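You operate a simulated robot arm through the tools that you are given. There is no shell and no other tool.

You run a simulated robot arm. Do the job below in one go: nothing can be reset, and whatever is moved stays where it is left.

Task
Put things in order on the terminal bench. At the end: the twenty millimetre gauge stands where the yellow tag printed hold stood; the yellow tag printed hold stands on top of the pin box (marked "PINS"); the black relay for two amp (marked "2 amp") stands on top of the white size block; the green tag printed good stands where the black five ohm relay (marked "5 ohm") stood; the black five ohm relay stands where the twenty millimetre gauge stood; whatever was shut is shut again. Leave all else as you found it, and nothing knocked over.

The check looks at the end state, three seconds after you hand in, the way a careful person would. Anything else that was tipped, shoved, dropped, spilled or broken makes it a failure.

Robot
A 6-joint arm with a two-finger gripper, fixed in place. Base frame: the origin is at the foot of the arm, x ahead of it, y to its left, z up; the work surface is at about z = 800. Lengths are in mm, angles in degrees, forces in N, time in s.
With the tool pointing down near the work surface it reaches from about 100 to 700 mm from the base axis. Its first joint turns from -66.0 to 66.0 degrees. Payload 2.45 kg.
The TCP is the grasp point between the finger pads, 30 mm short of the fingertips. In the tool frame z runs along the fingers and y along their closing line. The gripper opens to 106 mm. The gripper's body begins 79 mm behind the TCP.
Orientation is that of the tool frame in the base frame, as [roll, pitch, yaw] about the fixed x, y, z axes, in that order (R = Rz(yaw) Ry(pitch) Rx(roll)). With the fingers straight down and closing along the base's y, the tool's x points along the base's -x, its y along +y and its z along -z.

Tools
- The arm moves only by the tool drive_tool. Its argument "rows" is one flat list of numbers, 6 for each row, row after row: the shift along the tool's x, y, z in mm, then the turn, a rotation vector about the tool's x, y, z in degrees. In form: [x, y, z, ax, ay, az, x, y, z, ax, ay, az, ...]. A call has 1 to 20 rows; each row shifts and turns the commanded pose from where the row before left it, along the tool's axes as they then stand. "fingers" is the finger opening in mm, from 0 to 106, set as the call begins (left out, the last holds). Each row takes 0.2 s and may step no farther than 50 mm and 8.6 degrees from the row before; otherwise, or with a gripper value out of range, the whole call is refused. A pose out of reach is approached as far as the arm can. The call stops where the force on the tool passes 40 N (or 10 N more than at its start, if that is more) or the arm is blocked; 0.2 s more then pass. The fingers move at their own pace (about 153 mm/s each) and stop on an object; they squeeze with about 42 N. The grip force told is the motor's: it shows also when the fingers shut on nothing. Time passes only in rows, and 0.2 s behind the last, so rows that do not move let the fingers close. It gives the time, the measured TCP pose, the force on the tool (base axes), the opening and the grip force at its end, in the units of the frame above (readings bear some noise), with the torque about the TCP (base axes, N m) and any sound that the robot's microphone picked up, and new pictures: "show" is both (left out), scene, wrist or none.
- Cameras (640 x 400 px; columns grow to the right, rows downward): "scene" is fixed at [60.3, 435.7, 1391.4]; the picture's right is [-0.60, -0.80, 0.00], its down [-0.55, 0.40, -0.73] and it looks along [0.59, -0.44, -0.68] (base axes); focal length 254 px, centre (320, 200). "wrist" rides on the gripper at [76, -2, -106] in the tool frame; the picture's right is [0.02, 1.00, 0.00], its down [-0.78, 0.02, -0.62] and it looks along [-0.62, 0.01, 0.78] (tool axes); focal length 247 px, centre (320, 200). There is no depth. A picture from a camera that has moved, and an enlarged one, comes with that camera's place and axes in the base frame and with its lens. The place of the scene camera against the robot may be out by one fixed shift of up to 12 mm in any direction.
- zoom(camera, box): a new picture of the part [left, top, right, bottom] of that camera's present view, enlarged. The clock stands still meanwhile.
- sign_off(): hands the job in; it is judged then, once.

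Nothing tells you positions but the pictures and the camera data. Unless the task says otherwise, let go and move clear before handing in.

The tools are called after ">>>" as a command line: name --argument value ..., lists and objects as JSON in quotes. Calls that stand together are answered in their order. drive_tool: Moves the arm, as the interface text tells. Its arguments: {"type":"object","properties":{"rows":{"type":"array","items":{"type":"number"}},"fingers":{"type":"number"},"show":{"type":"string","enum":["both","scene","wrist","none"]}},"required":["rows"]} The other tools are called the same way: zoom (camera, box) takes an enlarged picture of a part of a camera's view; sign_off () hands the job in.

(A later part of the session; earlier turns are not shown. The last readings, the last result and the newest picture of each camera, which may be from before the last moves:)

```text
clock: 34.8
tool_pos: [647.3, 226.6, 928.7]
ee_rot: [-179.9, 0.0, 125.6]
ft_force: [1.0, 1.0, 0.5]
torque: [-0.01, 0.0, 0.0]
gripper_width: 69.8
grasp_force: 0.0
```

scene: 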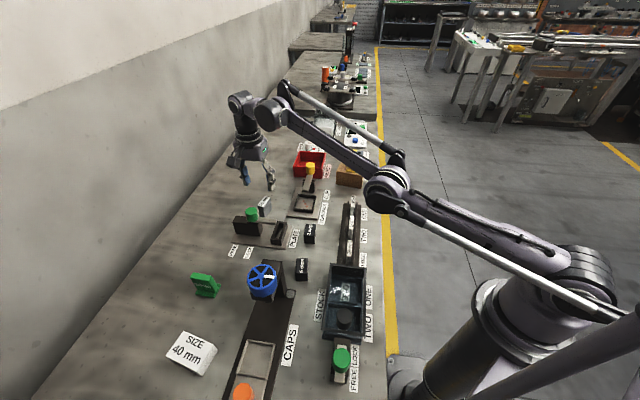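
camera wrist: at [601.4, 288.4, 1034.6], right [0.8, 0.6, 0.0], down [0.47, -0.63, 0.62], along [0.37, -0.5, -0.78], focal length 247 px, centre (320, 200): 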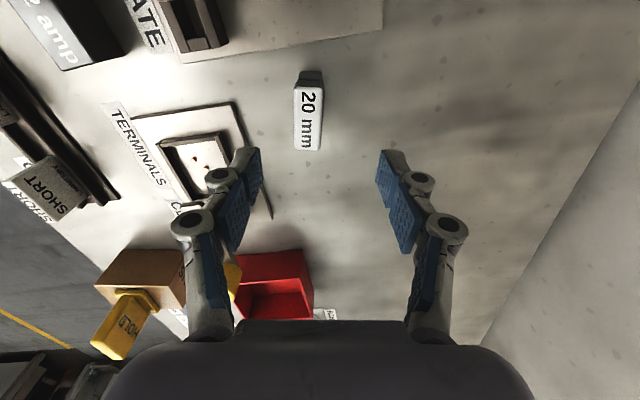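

The arm stretched straight at that height and its elbow folded downward, which limits it. I'll go back up and outward, then pull inward to get the elbow up again, all well clear of the objects.

>>> drive_tool --rows '[0, 0, -30, 0, 0, 0, 0, 0, -30, 0, 0, 0, -5.5, 19.2, -20, 0, 0, 0, 0, 0, 0, 0, 0, 0]' --show "scene"

>>> drive_tool --rows '[13, -46, 0, 0, 0, 0, 13, -46, 0, 0, 0, 0, 13, -46, 0, 0, 0, 0, 0, 0, 0, 0, 0, 0]' --show "scene"

```text
clock: 35.8
tool_pos: [635.4, 223.0, 991.4]
ee_rot: [180.0, 0.0, 125.5]
ft_force: [0.4, -0.6, 0.2]
torque: [-0.03, -0.03, -0.02]
gripper_width: 69.9
grasp_force: 0.0
out of reach, approached as far as the arm can: row 1, 2, 3
```

scene: 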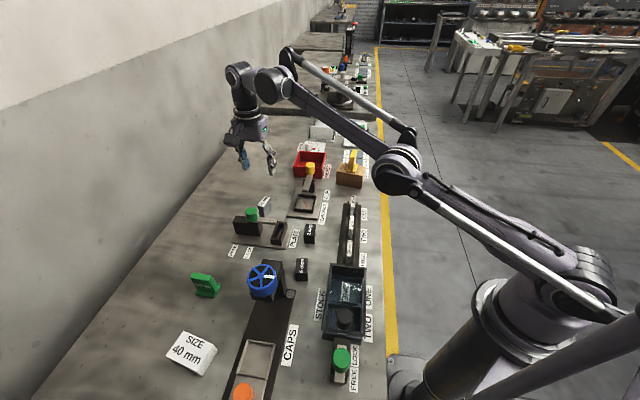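

```text
clock: 36.8
tool_pos: [576.7, 200.2, 1053.7]
ee_rot: [-179.8, 0.1, 125.3]
ft_force: [0.6, -0.3, -0.2]
torque: [0.01, -0.02, -0.03]
gripper_width: 69.9
grasp_force: 0.2
out of reach, approached as far as the arm can: row 1, 2, 3
```

scene: 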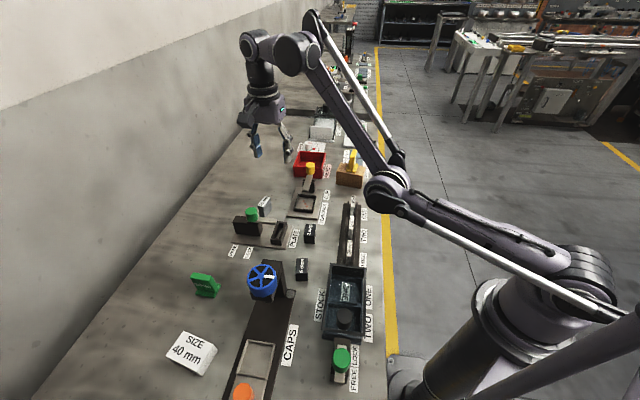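

The elbow is still folded down. I'll stretch the arm out again higher up, then retract and check which way it bends.

>>> drive_tool --rows '[-13, 46, 0, 0, 0, 0, -13, 46, 0, 0, 0, 0, -13, 46, 0, 0, 0, 0, 0, 0, -50, 0, 0, 0, 0, 0, -50, 0, 0, 0, 0, 0, 0, 0, 0, 0]' --show "scene"

>>> drive_tool --rows '[13, -46, 0, 0, 0, 0, 13, -46, 0, 0, 0, 0, 0, 0, 0, 0, 0, 0]' --show "scene"

```text
clock: 38.2
tool_pos: [597.1, 207.9, 1079.5]
ee_rot: [-179.9, -0.1, 125.6]
ft_force: [-0.3, -0.7, 0.9]
torque: [0.01, 0.01, 0.0]
gripper_width: 69.8
grasp_force: 0.1
out of reach, approached as far as the arm can: row 1, 2, 3, 4, 5
```

scene: 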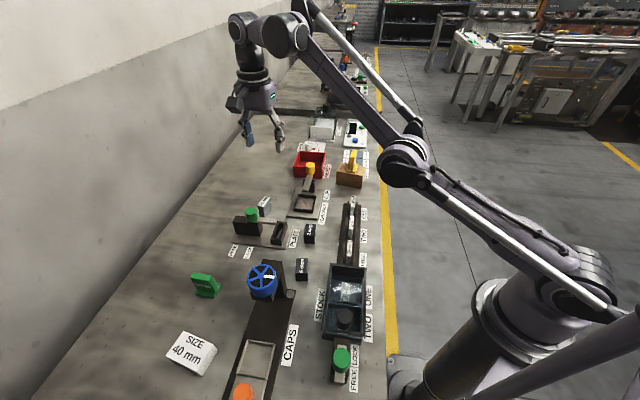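

```text
clock: 39.0
tool_pos: [514.0, 181.2, 1103.4]
ee_rot: [-180.0, 0.0, 125.5]
ft_force: [-1.2, -1.1, 0.9]
torque: [-0.02, 0.0, 0.0]
gripper_width: 70.2
grasp_force: 0.1
out of reach, approached as far as the arm can: row 2
```

scene: 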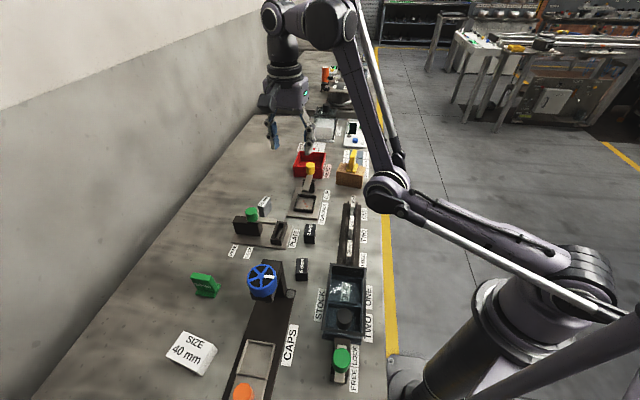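

Still folded down against a joint limit. I'll try crossing the straight-arm point again with different overshoot.

>>> drive_tool --rows '[-13, 46, 0, 0, 0, 0, -13, 46, 0, 0, 0, 0, -13, 46, 0, 0, 0, 0, 13, -46, 0, 0, 0, 0, 0, 0, 0, 0, 0, 0]' --show "scene"

>>> drive_tool --rows '[-13, 46, 0, 0, 0, 0, -3, 10, 0, 0, 0, 0, 3, -10, 0, 0, 0, 0, 13, -46, 0, 0, 0, 0, 0, 0, 0, 0, 0, 0]' --show "scene"

```text
clock: 40.2
tool_pos: [553.9, 194.2, 1088.3]
ee_rot: [180.0, 0.0, 125.5]
ft_force: [-0.2, -0.5, 0.5]
torque: [0.01, 0.03, 0.01]
gripper_width: 69.9
grasp_force: 0.1
out of reach, approached as far as the arm can: row 2, 3
```

scene: 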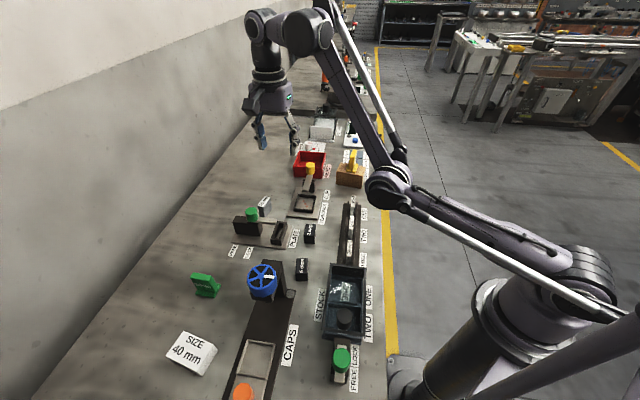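

```text
clock: 41.4
tool_pos: [540.5, 191.9, 1086.0]
ee_rot: [-180.0, 0.0, 125.5]
ft_force: [-0.5, 0.0, -0.2]
torque: [-0.02, 0.04, -0.02]
gripper_width: 69.8
grasp_force: 0.1
out of reach, approached as far as the arm can: row 1, 2
```

scene: 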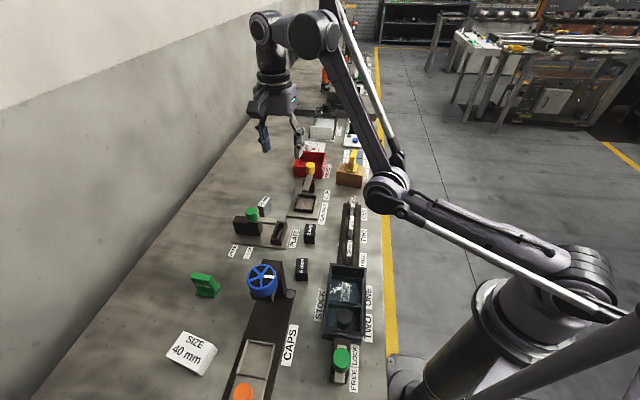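

No change yet. I'll touch the reach boundary with a very small overshoot, which is how the elbow flipped the first time.

>>> drive_tool --rows '[-13, 46, 0, 0, 0, 0, -13, 46, 0, 0, 0, 0, 0, 0, 0, 0, 0, 0]' --show "none"

>>> drive_tool --rows '[12.5, -44.3, 0, 0, 0, 0, -13.1, 46.2, 0, 0, 0, 0, 8.2, -28.9, 0, 0, 0, 0, 0, 0, 0, 0, 0, 0]' --show "scene"

```text
clock: 42.2
tool_pos: [598.8, 213.7, 1082.0]
ee_rot: [179.9, 0.0, 125.6]
ft_force: [0.0, 0.3, 0.7]
torque: [0.01, 0.03, 0.0]
gripper_width: 70.1
grasp_force: 0.0
out of reach, approached as far as the arm can: row 2
```

```text
clock: 43.2
tool_pos: [571.0, 202.6, 1081.2]
ee_rot: [180.0, 0.0, 125.5]
ft_force: [-1.0, -0.4, -0.6]
torque: [0.01, 0.03, 0.0]
gripper_width: 70.0
grasp_force: 0.0
```

scene: 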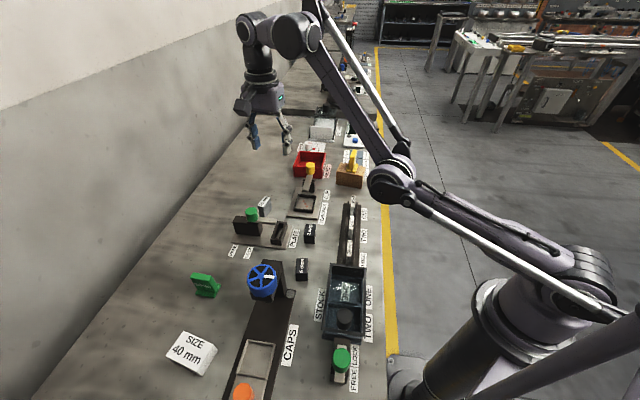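

>>> drive_tool --rows '[-8.2, 29.3, 0, 0, 0, 0, 8.2, -29, 0, 0, 0, 0, 0, 0, 0, 0, 0, 0]' --show "scene"

>>> drive_tool --rows '[-9.2, 32.7, 0, 0, 0, 0, 8.2, -29, 0, 0, 0, 0, 0, 0, 0, 0, 0, 0]' --show "scene"

>>> drive_tool --rows '[-9.2, 34, 0, 0, 0, 0, 8.2, -29, 0, 0, 0, 0, 0, 0, 0, 0, 0, 0]' --show "scene"

```text
clock: 44.0
tool_pos: [573.2, 202.5, 1082.0]
ee_rot: [-180.0, 0.0, 125.5]
ft_force: [0.1, 0.2, 0.7]
torque: [0.02, 0.01, 0.02]
gripper_width: 70.1
grasp_force: 0.1
```

scene: 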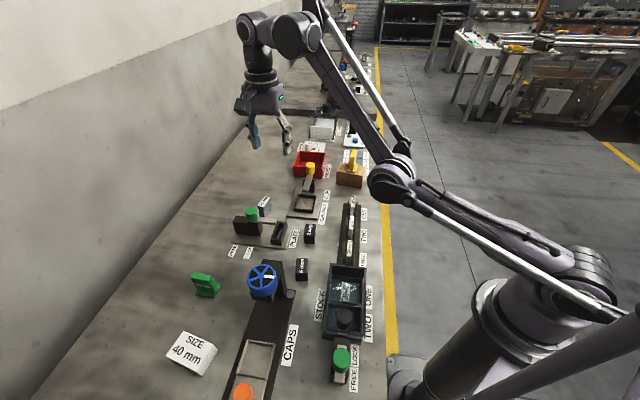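

```text
clock: 44.8
tool_pos: [565.6, 198.9, 1081.5]
ee_rot: [180.0, -0.1, 125.5]
ft_force: [0.8, 0.6, 0.1]
torque: [0.03, 0.01, 0.0]
gripper_width: 69.9
grasp_force: 0.1
out of reach, approached as far as the arm can: row 1
```

scene: 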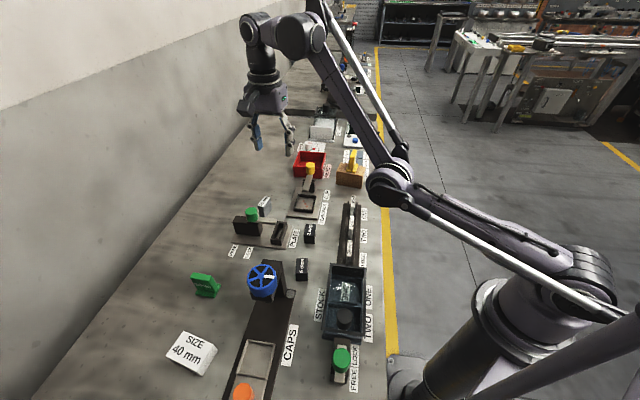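

```text
clock: 45.6
tool_pos: [571.0, 203.0, 1082.2]
ee_rot: [179.9, 0.1, 125.5]
ft_force: [-0.1, -0.4, -0.2]
torque: [0.01, 0.01, 0.04]
gripper_width: 70.1
grasp_force: 0.1
```

scene: 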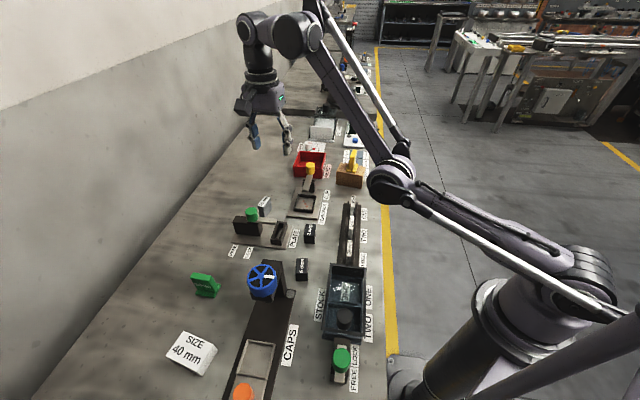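

Still folded down. I'll try reaching the boundary with a sideways sweep, which is closer to how the first flip happened.

>>> drive_tool --rows '[34.6, 35.8, 0, 0, 0, 0, 10, -38, 0, 0, 0, 0, 0, 0, 0, 0, 0, 0]' --show "scene"

>>> drive_tool --rows '[-43, 22, 0, 0, 0, 0, 10, -38, 0, 0, 0, 0, 0, 0, 0, 0, 0, 0]' --show "scene"

```text
clock: 46.4
tool_pos: [544.0, 238.4, 1082.4]
ee_rot: [180.0, 0.0, 125.5]
ft_force: [-0.2, -0.1, -0.1]
torque: [0.02, 0.01, 0.01]
gripper_width: 69.6
grasp_force: 0.0
```

scene: 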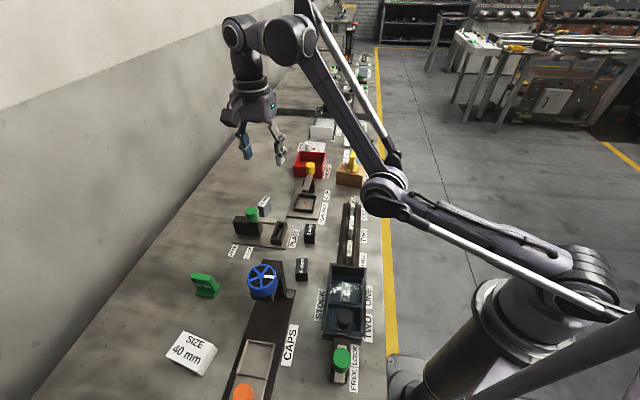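

```text
clock: 47.2
tool_pos: [549.2, 201.7, 1083.3]
ee_rot: [-179.9, 0.0, 125.4]
ft_force: [-0.2, 1.0, 0.3]
torque: [0.01, 0.0, -0.01]
gripper_width: 69.9
grasp_force: 0.1
```

scene: 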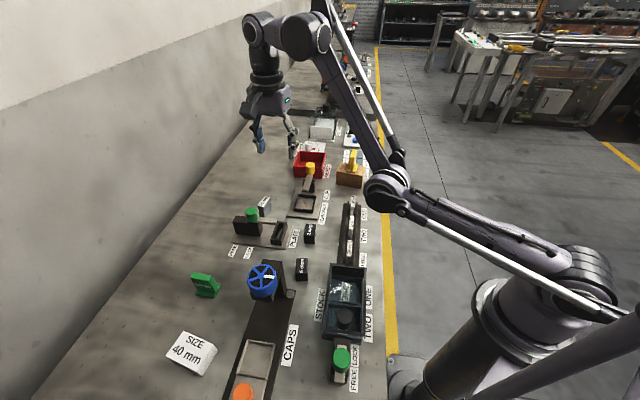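

I'll find the exact boundary by creeping outward in 1 mm steps, then retract and look.

>>> drive_tool --rows '[-10, 36, 0, 0, 0, 0, -3, 10, 0, 0, 0, 0, -0.54, 1.92, 0, 0, 0, 0, -0.54, 1.92, 0, 0, 0, 0, -0.54, 1.92, 0, 0, 0, 0, -0.54, 1.92, 0, 0, 0, 0, -0.54, 1.92, 0, 0, 0, 0, -0.54, 1.92, 0, 0, 0, 0, -0.54, 1.92, 0, 0, 0, 0, -0.54, 1.92, 0, 0, 0, 0, -0.54, 1.92, 0, 0, 0, 0, -0.54, 1.92, 0, 0, 0, 0, -0.54, 1.92, 0, 0, 0, 0, -0.54, 1.92, 0, 0, 0, 0, -0.54, 1.92, 0, 0, 0, 0, -0.54, 1.92, 0, 0, 0, 0, -0.54, 1.92, 0, 0, 0, 0, -0.54, 1.92, 0, 0, 0, 0]' --show "none"

>>> drive_tool --rows '[10, -38, 0, 0, 0, 0, 0, 0, 0, 0, 0, 0]' --show "scene"

```text
clock: 51.0
tool_pos: [600.4, 218.5, 1078.3]
ee_rot: [179.9, 0.0, 125.6]
ft_force: [0.4, 0.1, 0.4]
torque: [-0.03, -0.02, -0.01]
gripper_width: 70.0
grasp_force: 0.0
out of reach, approached as far as the arm can: row 5, 7, 9, 11, 13, 15, 17
```

```text
clock: 51.6
tool_pos: [563.9, 204.0, 1080.1]
ee_rot: [-180.0, 0.0, 125.5]
ft_force: [-0.3, -0.4, -0.1]
torque: [0.04, 0.0, 0.0]
gripper_width: 69.9
grasp_force: 0.0
```

scene: 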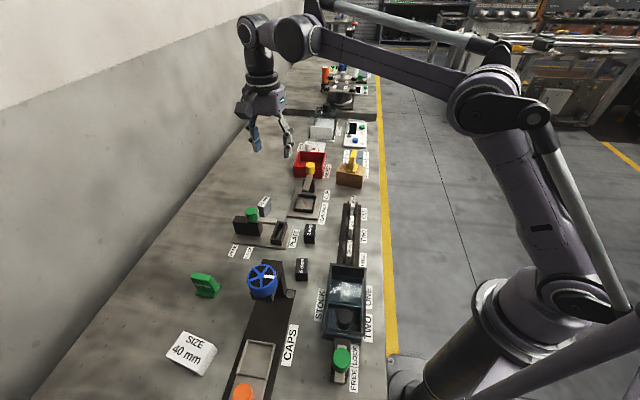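

The elbow is up again. I'll descend first while close in, then move outward to the gauge at low height so the arm keeps well off its reach limit.

>>> drive_tool --rows '[0, 0, 47, 0, 0, 0, 0, 0, 47, 0, 0, 0, 0, 0, 47, 0, 0, 0, 0, 0, 47, 0, 0, 0, 0, 0, 0, 0, 0, 0]' --show "none"

>>> drive_tool --rows '[-8.5, 23.6, 0, 0, 0, 0, -8.5, 23.6, 0, 0, 0, 0, -8.5, 23.6, 0, 0, 0, 0, 0, 0, 0, 0, 0, 0]'

>>> zoom --camera "wrist" --box '[220, 60, 420, 185]'

```text
clock: 52.8
tool_pos: [562.8, 203.8, 891.9]
ee_rot: [179.9, 0.1, 125.6]
ft_force: [0.0, -0.2, 0.4]
torque: [-0.01, 0.0, -0.02]
gripper_width: 70.2
grasp_force: 0.1
```

```text
clock: 53.8
tool_pos: [637.3, 224.0, 890.4]
ee_rot: [180.0, 0.0, 125.6]
ft_force: [-1.3, 0.1, -0.4]
torque: [0.03, -0.01, -0.02]
gripper_width: 70.0
grasp_force: 0.0
camera wrist: at [591.0, 286.0, 996.4], right [0.8, 0.6, 0.0], down [0.47, -0.63, 0.62], along [0.37, -0.5, -0.78], focal length 247 px, centre (320, 200)
```

scene: 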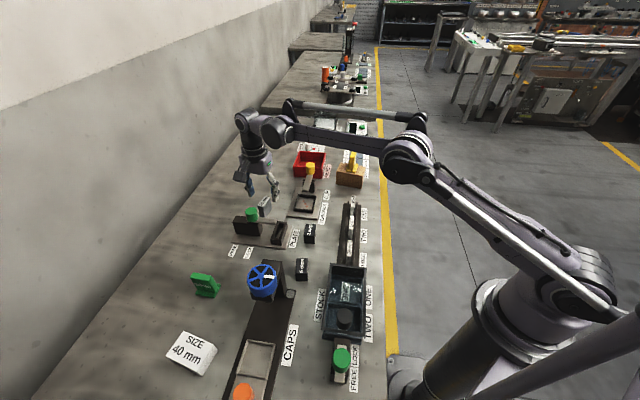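
wrist: 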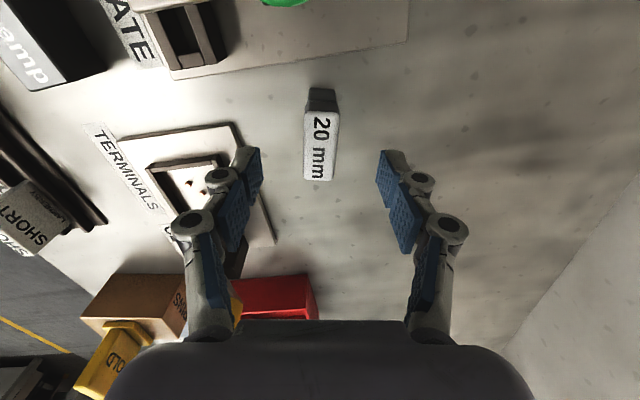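

```text
3.20 times, centred on (320, 122) of wrist
camera zoom: at [591.0, 286.0, 996.4], right [0.8, 0.6, 0.0], down [0.47, -0.63, 0.62], along [0.37, -0.5, -0.78], focal length 790 px, centre (320, 448)
```

zoom: 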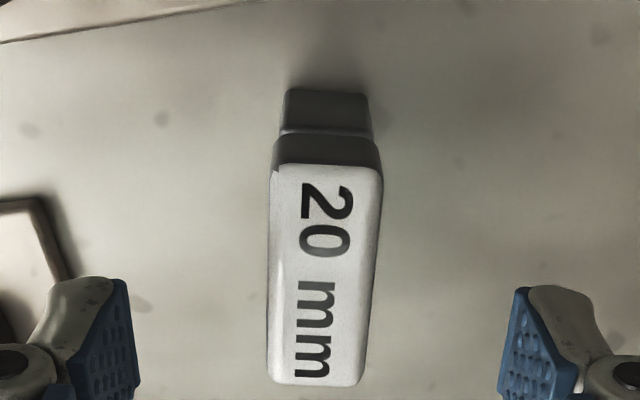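

The gauge is centred within 1 mm and the elbow is well bent. I'll make a small correction and descend around it.

>>> drive_tool --rows '[0.8, -1.2, 10, 0, 0, 1.7, 0, 0, 20, 0, 0, 0, 0, 0, 20, 0, 0, 0, 0, 0, 6, 0, 0, 0, 0, 0, 0, 0, 0, 0]' --fingers 60 --show "wrist"

```text
clock: 55.0
tool_pos: [636.4, 226.2, 834.7]
ee_rot: [180.0, 0.0, 123.7]
ft_force: [0.2, 0.4, -0.8]
torque: [0.0, 0.01, -0.01]
gripper_width: 59.6
grasp_force: 0.1
camera wrist: at [590.8, 288.4, 940.7], right [0.82, 0.57, 0.0], down [0.45, -0.64, 0.62], along [0.36, -0.51, -0.78], focal length 247 px, centre (320, 200)
```

wrist: 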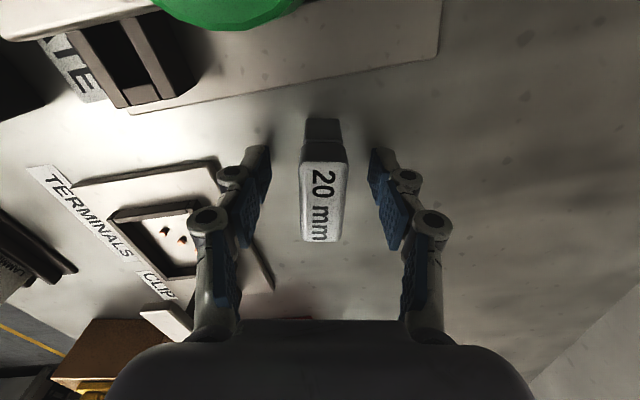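

The fingers are around the gauge. Closing, then a slow test lift.

>>> drive_tool --rows '[0, 0, 0, 0, 0, 0, 0, 0, 0, 0, 0, 0, 0, 0, 0, 0, 0, 0, 0, 0, 0, 0, 0, 0]' --fingers 0 --show "wrist"

>>> drive_tool --rows '[0, 0, -2, 0, 0, 0, 0, 0, -4, 0, 0, 0, 0, 0, -4, 0, 0, 0, 0, 0, 0, 0, 0, 0]' --show "wrist"

```text
clock: 56.0
tool_pos: [637.1, 225.3, 835.1]
ee_rot: [-179.9, 0.0, 123.8]
ft_force: [2.0, 1.8, 3.9]
torque: [0.01, 0.03, 0.0]
gripper_width: 20.3
grasp_force: 41.9
camera wrist: at [590.8, 288.4, 941.1], right [0.82, 0.57, 0.0], down [0.45, -0.64, 0.62], along [0.36, -0.51, -0.78], focal length 247 px, centre (320, 200)
```

wrist: 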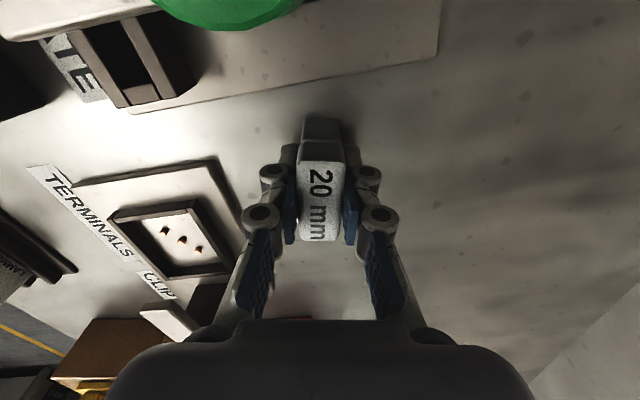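

```text
clock: 57.0
tool_pos: [636.5, 225.5, 844.8]
ee_rot: [180.0, 0.0, 123.8]
ft_force: [-0.5, 0.3, -4.2]
torque: [0.01, -0.02, 0.01]
gripper_width: 20.1
grasp_force: 41.7
camera wrist: at [591.6, 288.3, 950.7], right [0.82, 0.57, 0.0], down [0.45, -0.64, 0.62], along [0.36, -0.51, -0.78], focal length 247 px, centre (320, 200)
```

wrist: 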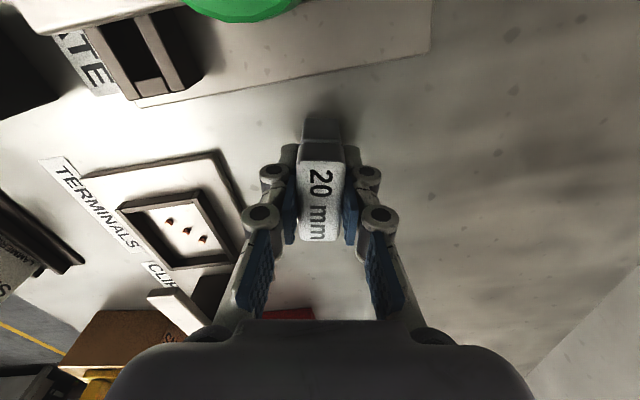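

The gauge (about 4 N) is gripped; its spot was (636.7,225.6). I'll lift it, pass over the green knob with clearance, and bring it above the old hold spot (508.5,352).

>>> drive_tool --rows '[0, 0, -6, 0, 0, 0, 0, 0, -12, 0, 0, 0, 0, 0, -16, 0, 0, 0, 0, 0, -16, 0, 0, 0, 0, 0, -12, 0, 0, 0, 0, 0, -8, 0, 0, 0, 8, -1.7, -4, 0, 0, 0, 14, -3, -9, 0, 0, 0, 16, -3.3, -10, 0, 0, 0, 16, -3.3, -10, 0, 0, 0, 16, -3.3, -7, 0, 0, 0, 16, -3.3, 0, 0, 0, 0, 16, -3.3, 0, 0, 0, 0, 16, -3.3, 0, 0, 0, 0, 16, -3.3, 0, 0, 0, 0, 16, -3.3, 0, 0, 0, 0, 14, -3, 0, 0, 0, 0, 8, -1.7, 0, 0, 0, 0, 4.1, -0.9, 0, 0, 0, 0, 0, 0, 0, 0, 0, 0]'

```text
clock: 61.2
tool_pos: [507.4, 353.3, 954.9]
ee_rot: [179.9, 0.0, 123.8]
ft_force: [0.2, -0.6, -4.6]
torque: [-0.02, 0.02, -0.04]
gripper_width: 20.4
grasp_force: 41.7
camera wrist: at [462.3, 415.9, 1060.7], right [0.82, 0.57, 0.0], down [0.45, -0.64, 0.62], along [0.36, -0.51, -0.78], focal length 247 px, centre (320, 200)
```

scene: 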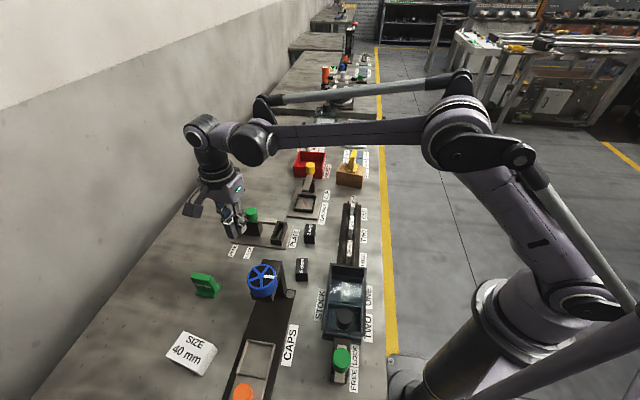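
wrist: 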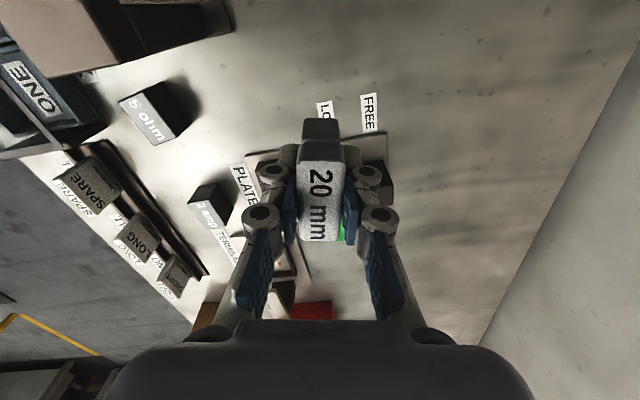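

Holding well, right over the target. I'll turn to the tag's old heading and lower toward the bench.

>>> drive_tool --rows '[-0.8, -0.3, 0, 0, 0, -4, 0, 0, 0, 0, 0, -6, 0, 0, 0, 0, 0, -5, 0, 0, 0, 0, 0, -3.2, 0, 0, 8, 0, 0, 0, 0, 0, 16, 0, 0, 0, 0, 0, 20, 0, 0, 0, 0, 0, 20, 0, 0, 0, 0, 0, 20, 0, 0, 0, 0, 0, 16, 0, 0, 0, 0, 0, 10, 0, 0, 0, 0, 0, 6, 0, 0, 0, 0, 0, 0, 0, 0, 0]'

>>> drive_tool --rows '[0, 0, 0.8, 0, 0, 0, 0, 0, 0, 0, 0, 0]' --show "none"

>>> drive_tool --rows '[0, 0, 0.8, 0, 0, 0, 0, 0, 0, 0, 0, 0]' --show "none"

```text
clock: 64.0
tool_pos: [506.6, 350.1, 840.5]
ee_rot: [-180.0, 0.0, 142.1]
ft_force: [-0.4, -0.4, -4.2]
torque: [-0.01, 0.01, 0.0]
gripper_width: 20.4
grasp_force: 42.2
camera wrist: at [445.0, 396.2, 945.0], right [0.6, 0.8, 0.0], down [0.63, -0.47, 0.62], along [0.5, -0.37, -0.78], focal length 247 px, centre (320, 200)
```

scene: 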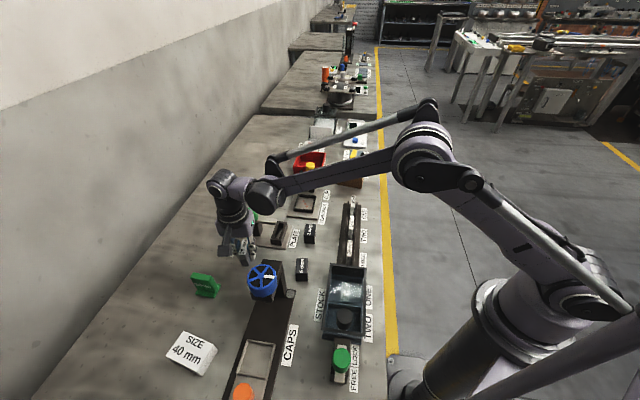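
wrist: 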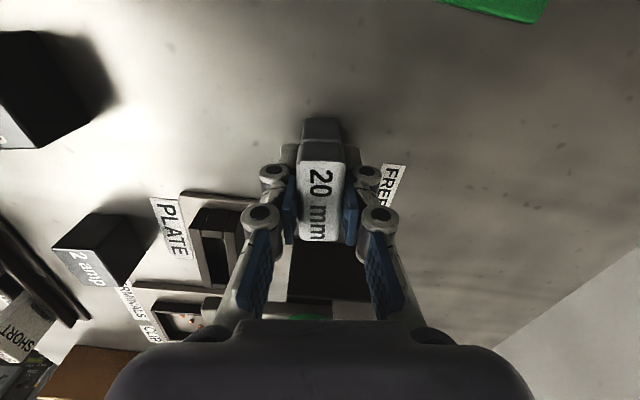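

```text
clock: 64.6
tool_pos: [507.4, 351.7, 838.0]
ee_rot: [-180.0, 0.0, 142.0]
ft_force: [-0.8, -0.9, -3.8]
torque: [-0.01, 0.0, 0.0]
gripper_width: 20.2
grasp_force: 42.0
```

```text
clock: 65.2
tool_pos: [507.6, 349.4, 836.9]
ee_rot: [180.0, -0.1, 142.1]
ft_force: [-0.3, 0.1, -3.8]
torque: [0.04, -0.02, -0.01]
gripper_width: 20.3
grasp_force: 42.1
```

About 1.5 mm short of the tag's old centre. I'll nudge, then feel down to contact.

>>> drive_tool --rows '[0, 1.5, 0, 0, 0, 0, 0, 0, 0.8, 0, 0, 0, 0, 0, 0, 0, 0, 0]' --show "none"

>>> drive_tool --rows '[0, 0, 0.8, 0, 0, 0, 0, 0, 0, 0, 0, 0]' --show "none"

>>> drive_tool --rows '[0, 0, 0.5, 0, 0, 0, 0, 0, 0, 0, 0, 0]' --show "none"

```text
clock: 66.0
tool_pos: [509.3, 353.8, 836.8]
ee_rot: [180.0, 0.0, 142.0]
ft_force: [0.1, -0.2, -4.5]
torque: [-0.02, 0.0, -0.04]
gripper_width: 20.6
grasp_force: 42.3
```

```text
clock: 66.6
tool_pos: [508.1, 352.7, 836.2]
ee_rot: [179.9, 0.0, 142.0]
ft_force: [0.7, 0.3, -4.6]
torque: [0.01, -0.01, 0.02]
gripper_width: 20.2
grasp_force: 42.2
```

```text
clock: 67.2
tool_pos: [509.3, 352.6, 835.0]
ee_rot: [180.0, 0.0, 142.1]
ft_force: [1.3, -0.5, 0.2]
torque: [0.02, 0.07, 0.05]
gripper_width: 20.2
grasp_force: 41.8
```

The weight has come off, so the gauge is on the bench. Releasing and rising.

>>> drive_tool --rows '[0, 0, 0.3, 0, 0, 0, 0, 0, 0, 0, 0, 0]' --show "none"

>>> drive_tool --rows '[0, 0, 0, 0, 0, 0, 0, 0, 0, 0, 0, 0, 0, 0, -8, 0, 0, 0, 0, 0, -20, 0, 0, 0, 0, 0, -40, 0, 0, 0, 0, 0, -40, 0, 0, 0, 0, 0, -40, 0, 0, 0, 0, 0, 0, 0, 0, 0]' --fingers 60

>>> zoom --camera "scene" --box '[220, 200, 310, 290]'

```text
clock: 67.8
tool_pos: [509.1, 353.2, 835.2]
ee_rot: [179.8, 0.0, 141.9]
ft_force: [2.3, 1.9, 4.2]
torque: [0.04, 0.06, -0.01]
gripper_width: 20.4
grasp_force: 42.0
```

```text
clock: 69.6
tool_pos: [508.5, 349.5, 978.7]
ee_rot: [180.0, 0.0, 142.0]
ft_force: [-0.7, -0.6, 0.2]
torque: [0.0, 0.02, 0.03]
gripper_width: 60.0
grasp_force: 0.0
camera wrist: at [446.4, 396.1, 1086.3], right [0.6, 0.8, 0.0], down [0.63, -0.47, 0.62], along [0.5, -0.37, -0.78], focal length 247 px, centre (320, 200)
```

scene: 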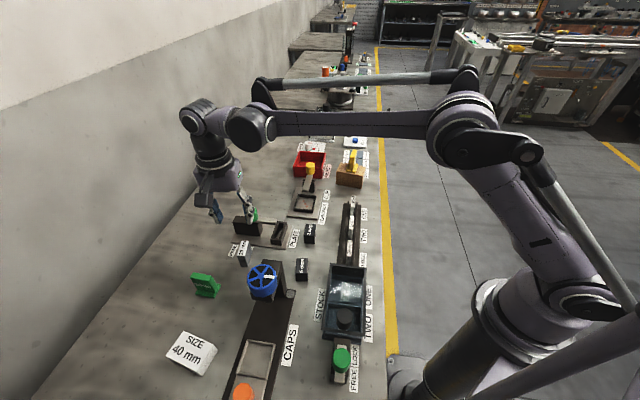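
wrist: 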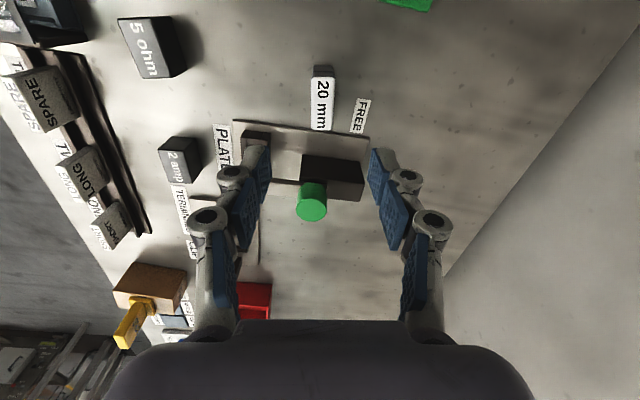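

```text
4.44 times, centred on (265, 245) of scene
camera zoom: at [60.3, 435.7, 1391.4], right [-0.6, -0.8, 0.0], down [-0.55, 0.4, -0.73], along [0.59, -0.44, -0.68], focal length 1130 px, centre (564, 0)
```

zoom: 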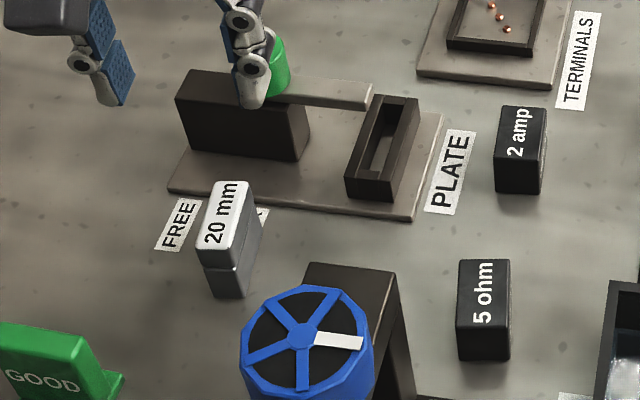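

The gauge stands at the old hold spot. Now the 5 ohm relay near (376,257).

>>> drive_tool --rows '[10.9, -38.3, 0, 0, 0, 0, 10.9, -38.3, 0, 0, 0, 0, 10.9, -38.3, 0, 0, 0, 0, 10.9, -38.3, 0, 0, 0, 0, 0, 0, 0, 0, 0, 0]' --fingers 90

>>> zoom --camera "wrist" --box '[240, 20, 440, 145]'

```text
clock: 70.8
tool_pos: [380.3, 259.8, 981.7]
ee_rot: [-180.0, 0.0, 142.0]
ft_force: [0.1, 0.1, 0.3]
torque: [0.02, -0.01, 0.0]
gripper_width: 90.2
grasp_force: 0.2
camera wrist: at [316.9, 305.3, 1087.8], right [0.6, 0.8, 0.0], down [0.63, -0.47, 0.62], along [0.5, -0.37, -0.78], focal length 247 px, centre (320, 200)
```

scene: 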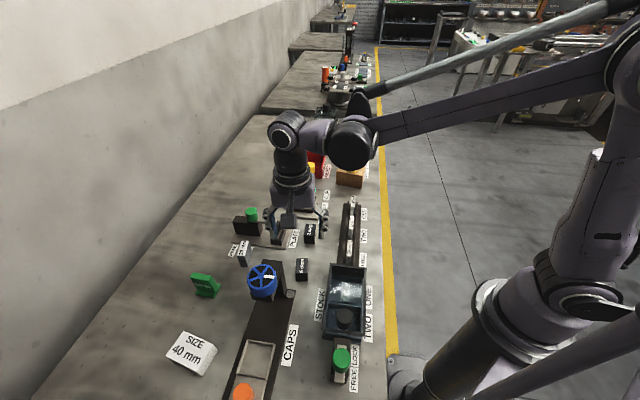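
wrist: 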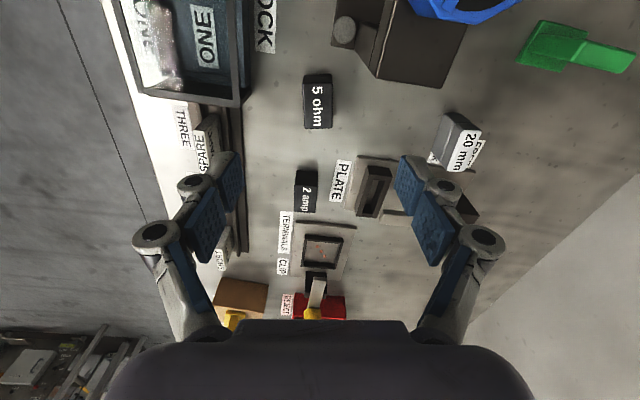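

```text
3.20 times, centred on (340, 82) of wrist
camera zoom: at [316.9, 305.3, 1087.8], right [0.6, 0.8, 0.0], down [0.63, -0.47, 0.62], along [0.5, -0.37, -0.78], focal length 790 px, centre (256, 576)
```

zoom: 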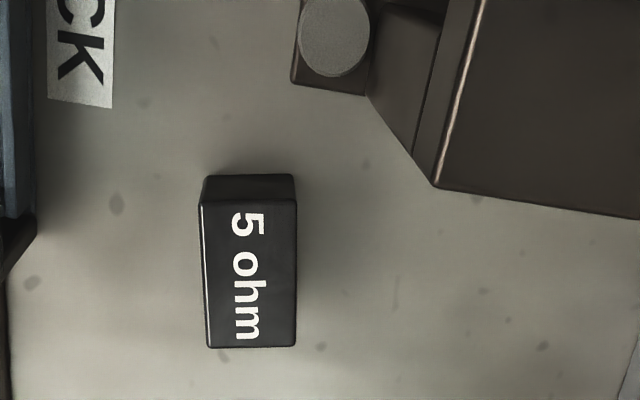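

The relay is 29 by 44 by 35 mm, centred near (383,254) and turned about -2° to the tool. I'll align, descend partway with a moderate opening, and check clearances.

>>> drive_tool --rows '[-5.7, -3.2, 0, 0, 0, -2.2, 0, 0, 40, 0, 0, 0, 0, 0, 40, 0, 0, 0, 0, 0, 0, 0, 0, 0]' --fingers 50

>>> zoom --camera "wrist" --box '[220, 40, 420, 165]'

```text
clock: 71.8
tool_pos: [380.9, 251.0, 903.3]
ee_rot: [180.0, 0.1, 144.2]
ft_force: [0.2, -0.3, 0.5]
torque: [0.02, 0.0, 0.01]
gripper_width: 50.0
grasp_force: 0.0
camera wrist: at [317.0, 295.1, 1009.1], right [0.57, 0.82, 0.0], down [0.64, -0.44, 0.62], along [0.51, -0.35, -0.78], focal length 247 px, centre (320, 200)
```

scene: 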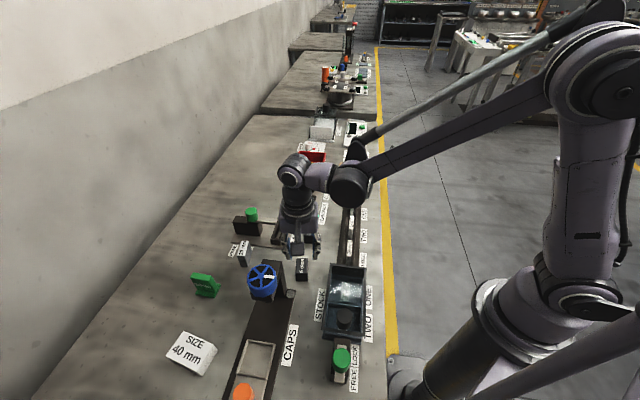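
wrist: 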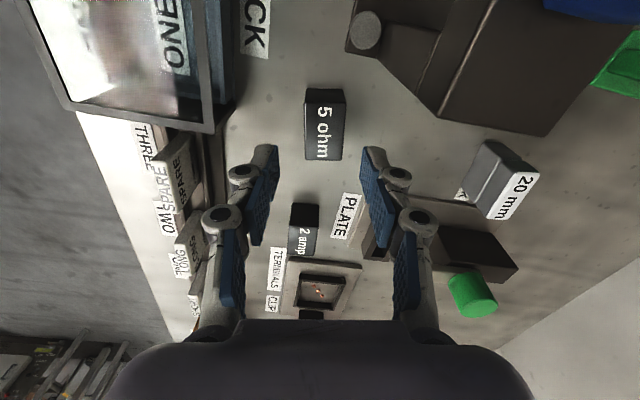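

```text
3.20 times, centred on (320, 102) of wrist
camera zoom: at [317.0, 295.1, 1009.1], right [0.57, 0.82, 0.0], down [0.64, -0.44, 0.62], along [0.51, -0.35, -0.78], focal length 790 px, centre (320, 512)
```

zoom: 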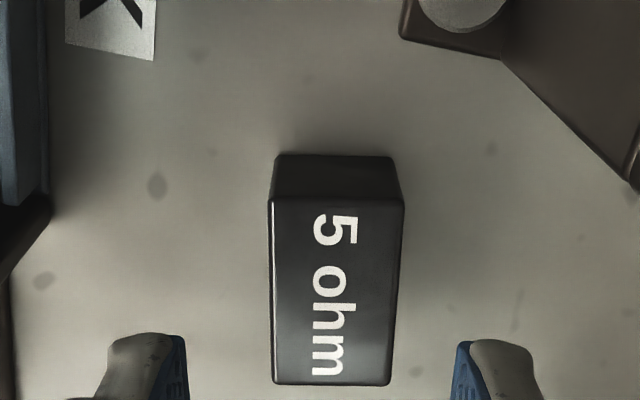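

Nearly centred; a small shift and then down around the relay.

>>> drive_tool --rows '[0.8, 1.9, 10, 0, 0, 0, 0, 0, 30, 0, 0, 0, 0, 0, 22, 0, 0, 0, 0, 0, 7, 0, 0, 0, 0, 0, 0, 0, 0, 0]'

```text
clock: 73.0
tool_pos: [382.8, 253.3, 833.4]
ee_rot: [180.0, 0.0, 144.3]
ft_force: [-0.5, 0.2, 0.3]
torque: [0.0, -0.01, 0.02]
gripper_width: 50.0
grasp_force: 0.1
camera wrist: at [318.6, 297.4, 939.7], right [0.57, 0.82, 0.0], down [0.64, -0.44, 0.62], along [0.51, -0.35, -0.78], focal length 247 px, centre (320, 200)
```

scene: 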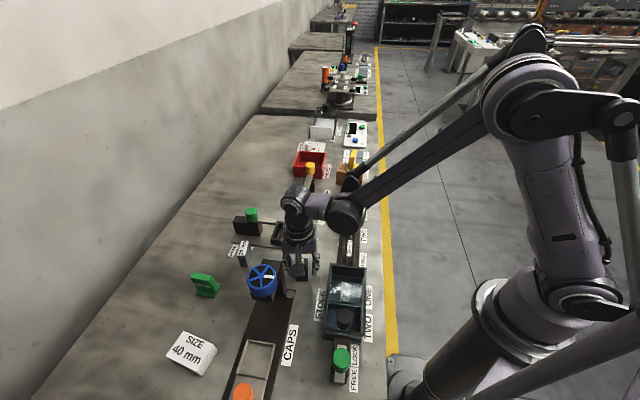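
wrist: 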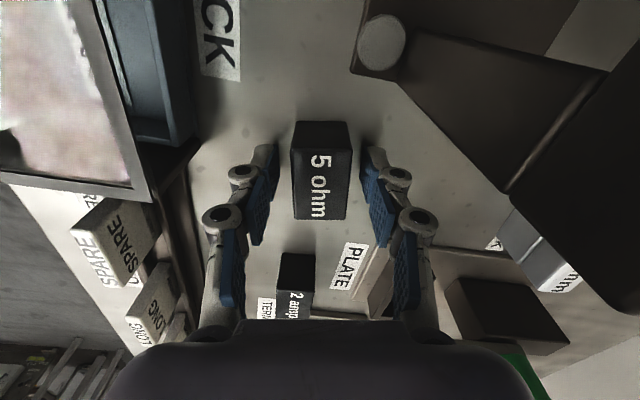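

Clear of the neighbours. Closing and doing a slow test lift.

>>> drive_tool --rows '[0, 0, 0, 0, 0, 0, 0, 0, 0, 0, 0, 0, 0, 0, 0, 0, 0, 0, 0, 0, 0, 0, 0, 0]' --fingers 0 --show "wrist"

>>> drive_tool --rows '[0, 0, -2, 0, 0, 0, 0, 0, -4, 0, 0, 0, 0, 0, -4, 0, 0, 0, 0, 0, 0, 0, 0, 0]' --show "wrist"

```text
clock: 74.0
tool_pos: [383.1, 253.8, 833.2]
ee_rot: [-180.0, 0.0, 144.3]
ft_force: [-1.4, -0.7, -0.2]
torque: [0.01, -0.03, -0.01]
gripper_width: 28.9
grasp_force: 41.8
camera wrist: at [318.7, 297.4, 939.9], right [0.57, 0.82, 0.0], down [0.64, -0.44, 0.62], along [0.51, -0.35, -0.78], focal length 247 px, centre (320, 200)
```

wrist: 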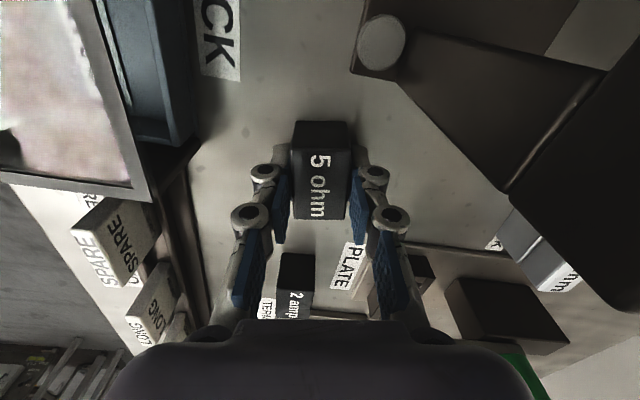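

```text
clock: 75.0
tool_pos: [382.8, 253.7, 843.5]
ee_rot: [180.0, 0.0, 144.2]
ft_force: [0.2, -0.9, -0.6]
torque: [0.06, -0.06, -0.01]
gripper_width: 28.8
grasp_force: 41.5
camera wrist: at [319.0, 297.6, 949.6], right [0.57, 0.82, 0.0], down [0.64, -0.44, 0.62], along [0.51, -0.35, -0.78], focal length 247 px, centre (320, 200)
```

wrist: 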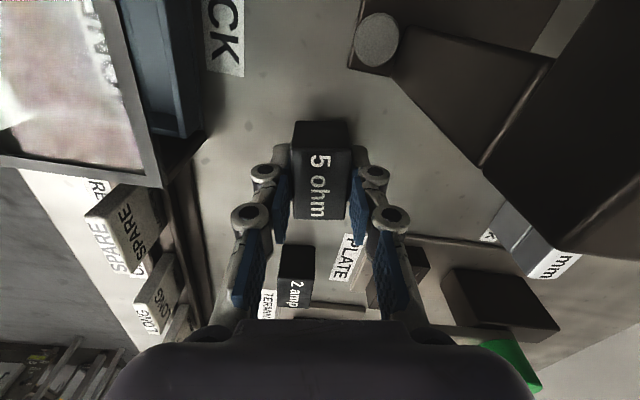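

The relay is held (28.9 mm wide); its spot was (383.2,253.4). I'll lift it and carry it to the gauge's old spot at moderate height.

>>> drive_tool --rows '[0, 0, -8, 0, 0, 0, 0, 0, -14, 0, 0, 0, 0, 0, -16, 0, 0, 0, 0, 0, -16, 0, 0, 0, 0, 0, -14, 0, 0, 0, 0, 0, -10, 0, 0, 0, -7, 3.9, 0, 0, 0, 0, -12.2, 6.9, 0, 0, 0, 0, -17.4, 9.8, 0, 0, 0, 0, -17.4, 9.8, 0, 0, 0, 0, -17.4, 9.8, 0, 0, 0, 0, -17.4, 9.8, 0, 0, 0, 0, -17.4, 9.8, 0, 0, 0, 0, -17.4, 9.8, 0, 0, 0, 0, -12.2, 6.9, 0, 0, 0, 0, -7, 3.9, 0, 0, 0, 0, 0, 0, 0, 0, 0, 0]' --show "wrist"

```text
clock: 78.6
tool_pos: [547.5, 236.4, 921.0]
ee_rot: [-179.9, 0.0, 144.2]
ft_force: [0.3, -0.3, 0.1]
torque: [-0.01, -0.03, 0.02]
gripper_width: 28.9
grasp_force: 42.5
camera wrist: at [482.6, 279.9, 1027.9], right [0.57, 0.82, 0.0], down [0.64, -0.44, 0.62], along [0.51, -0.35, -0.78], focal length 247 px, centre (320, 200)
```

wrist: 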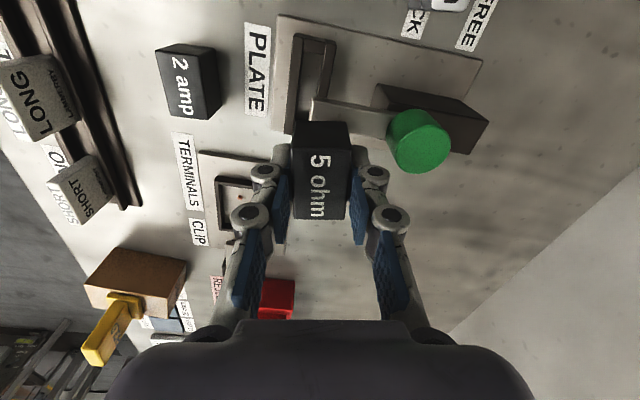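

Still firm. I'll finish the crossing, turn to the gauge's old heading, and look at the spot.

>>> drive_tool --rows '[-7, 3.9, 0, 0, 0, 0, -12.2, 6.9, 0, 0, 0, 0, -17, 9.6, 0, 0, 0, 0, -17, 9.6, 0, 0, 0, 0, -14, 7.8, 0, 0, 0, 0, -8, 4.4, 0, 0, 0, 0, -4, 2.2, 0, 0, 0, 0, 0, 0, 0, 0, 0, 4, 0, 0, 0, 0, 0, 6, 0, 0, 0, 0, 0, 6, 0, 0, 0, 0, 0, 4.5, 0, 0, 0, 0, 0, 0]'

```text
clock: 81.2
tool_pos: [635.3, 226.6, 921.8]
ee_rot: [180.0, 0.0, 123.6]
ft_force: [0.3, 0.3, -0.7]
torque: [-0.02, -0.01, -0.02]
gripper_width: 28.7
grasp_force: 42.2
camera wrist: at [591.2, 289.3, 1027.7], right [0.82, 0.57, 0.0], down [0.45, -0.64, 0.62], along [0.36, -0.51, -0.78], focal length 247 px, centre (320, 200)
```

scene: 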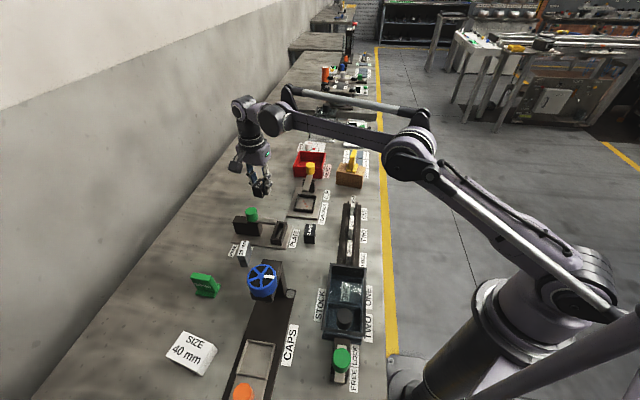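
wrist: 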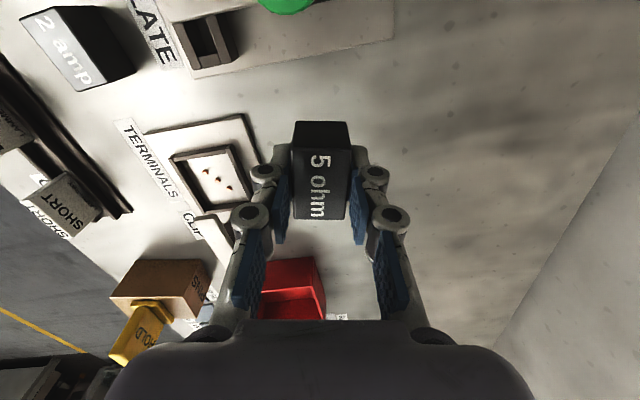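

Elbow posture is good. Lowering toward the bench.

>>> drive_tool --rows '[0, 0, 10, 0, 0, 0, 0, 0, 16, 0, 0, 0, 0, 0, 18, 0, 0, 0, 0, 0, 18, 0, 0, 0, 0, 0, 14, 0, 0, 0, 0, 0, 8, 0, 0, 0, 0, 0, 0, 0, 0, 0]' --show "wrist"

>>> drive_tool --rows '[0, 0, 1, 0, 0, 0, 0, 0, 0, 0, 0, 0]' --show "none"

>>> drive_tool --rows '[0, 0, 1, 0, 0, 0, 0, 0, 0, 0, 0, 0]' --show "none"

>>> drive_tool --rows '[0, 0, 0.8, 0, 0, 0, 0, 0, 0, 0, 0, 0]' --show "none"

```text
clock: 82.8
tool_pos: [635.7, 224.6, 839.1]
ee_rot: [-180.0, 0.0, 123.7]
ft_force: [-0.9, 0.5, -1.2]
torque: [0.03, 0.0, 0.03]
gripper_width: 28.8
grasp_force: 42.2
camera wrist: at [590.7, 287.9, 944.4], right [0.82, 0.57, 0.0], down [0.45, -0.64, 0.62], along [0.36, -0.51, -0.78], focal length 247 px, centre (320, 200)
```

wrist: 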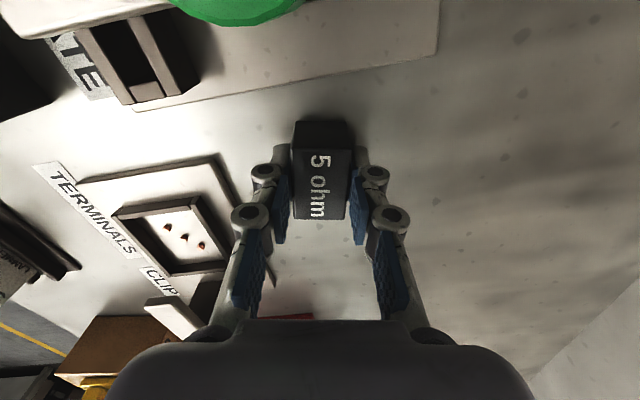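

```text
clock: 83.4
tool_pos: [636.4, 226.0, 836.6]
ee_rot: [-180.0, -0.1, 123.8]
ft_force: [0.1, 0.7, -1.0]
torque: [0.02, -0.02, -0.01]
gripper_width: 28.7
grasp_force: 41.4
```

```text
clock: 84.0
tool_pos: [635.0, 225.7, 835.8]
ee_rot: [180.0, -0.1, 123.7]
ft_force: [0.3, 0.2, -0.6]
torque: [-0.04, -0.01, -0.01]
gripper_width: 28.6
grasp_force: 41.9
```

```text
clock: 84.6
tool_pos: [634.6, 225.7, 834.3]
ee_rot: [-180.0, 0.0, 123.7]
ft_force: [-0.2, -0.4, -0.5]
torque: [0.0, -0.02, 0.01]
gripper_width: 29.0
grasp_force: 42.4
```

>>> drive_tool --rows '[-0.6, 0.8, 0.7, 0, 0, 0, 0, 0, 0, 0, 0, 0]' --show "none"

>>> drive_tool --rows '[0, 0, 0.6, 0, 0, 0, 0, 0, 0, 0, 0, 0]' --show "none"

>>> drive_tool --rows '[0, 0, 0.5, 0, 0, 0, 0, 0, 0, 0, 0, 0]' --show "none"

```text
clock: 85.2
tool_pos: [637.6, 225.0, 833.6]
ee_rot: [179.9, 0.0, 123.7]
ft_force: [-0.3, -0.2, -1.3]
torque: [0.0, -0.01, 0.0]
gripper_width: 28.5
grasp_force: 42.3
```

```text
clock: 85.8
tool_pos: [637.6, 225.0, 834.2]
ee_rot: [180.0, -0.1, 123.6]
ft_force: [-0.4, 0.3, 4.7]
torque: [-0.02, -0.01, 0.02]
gripper_width: 28.9
grasp_force: 42.8
```

```text
clock: 86.4
tool_pos: [636.1, 226.0, 834.2]
ee_rot: [180.0, 0.0, 123.8]
ft_force: [-3.7, -3.4, 10.8]
torque: [-0.05, 0.15, 0.0]
gripper_width: 28.7
grasp_force: 41.9
```

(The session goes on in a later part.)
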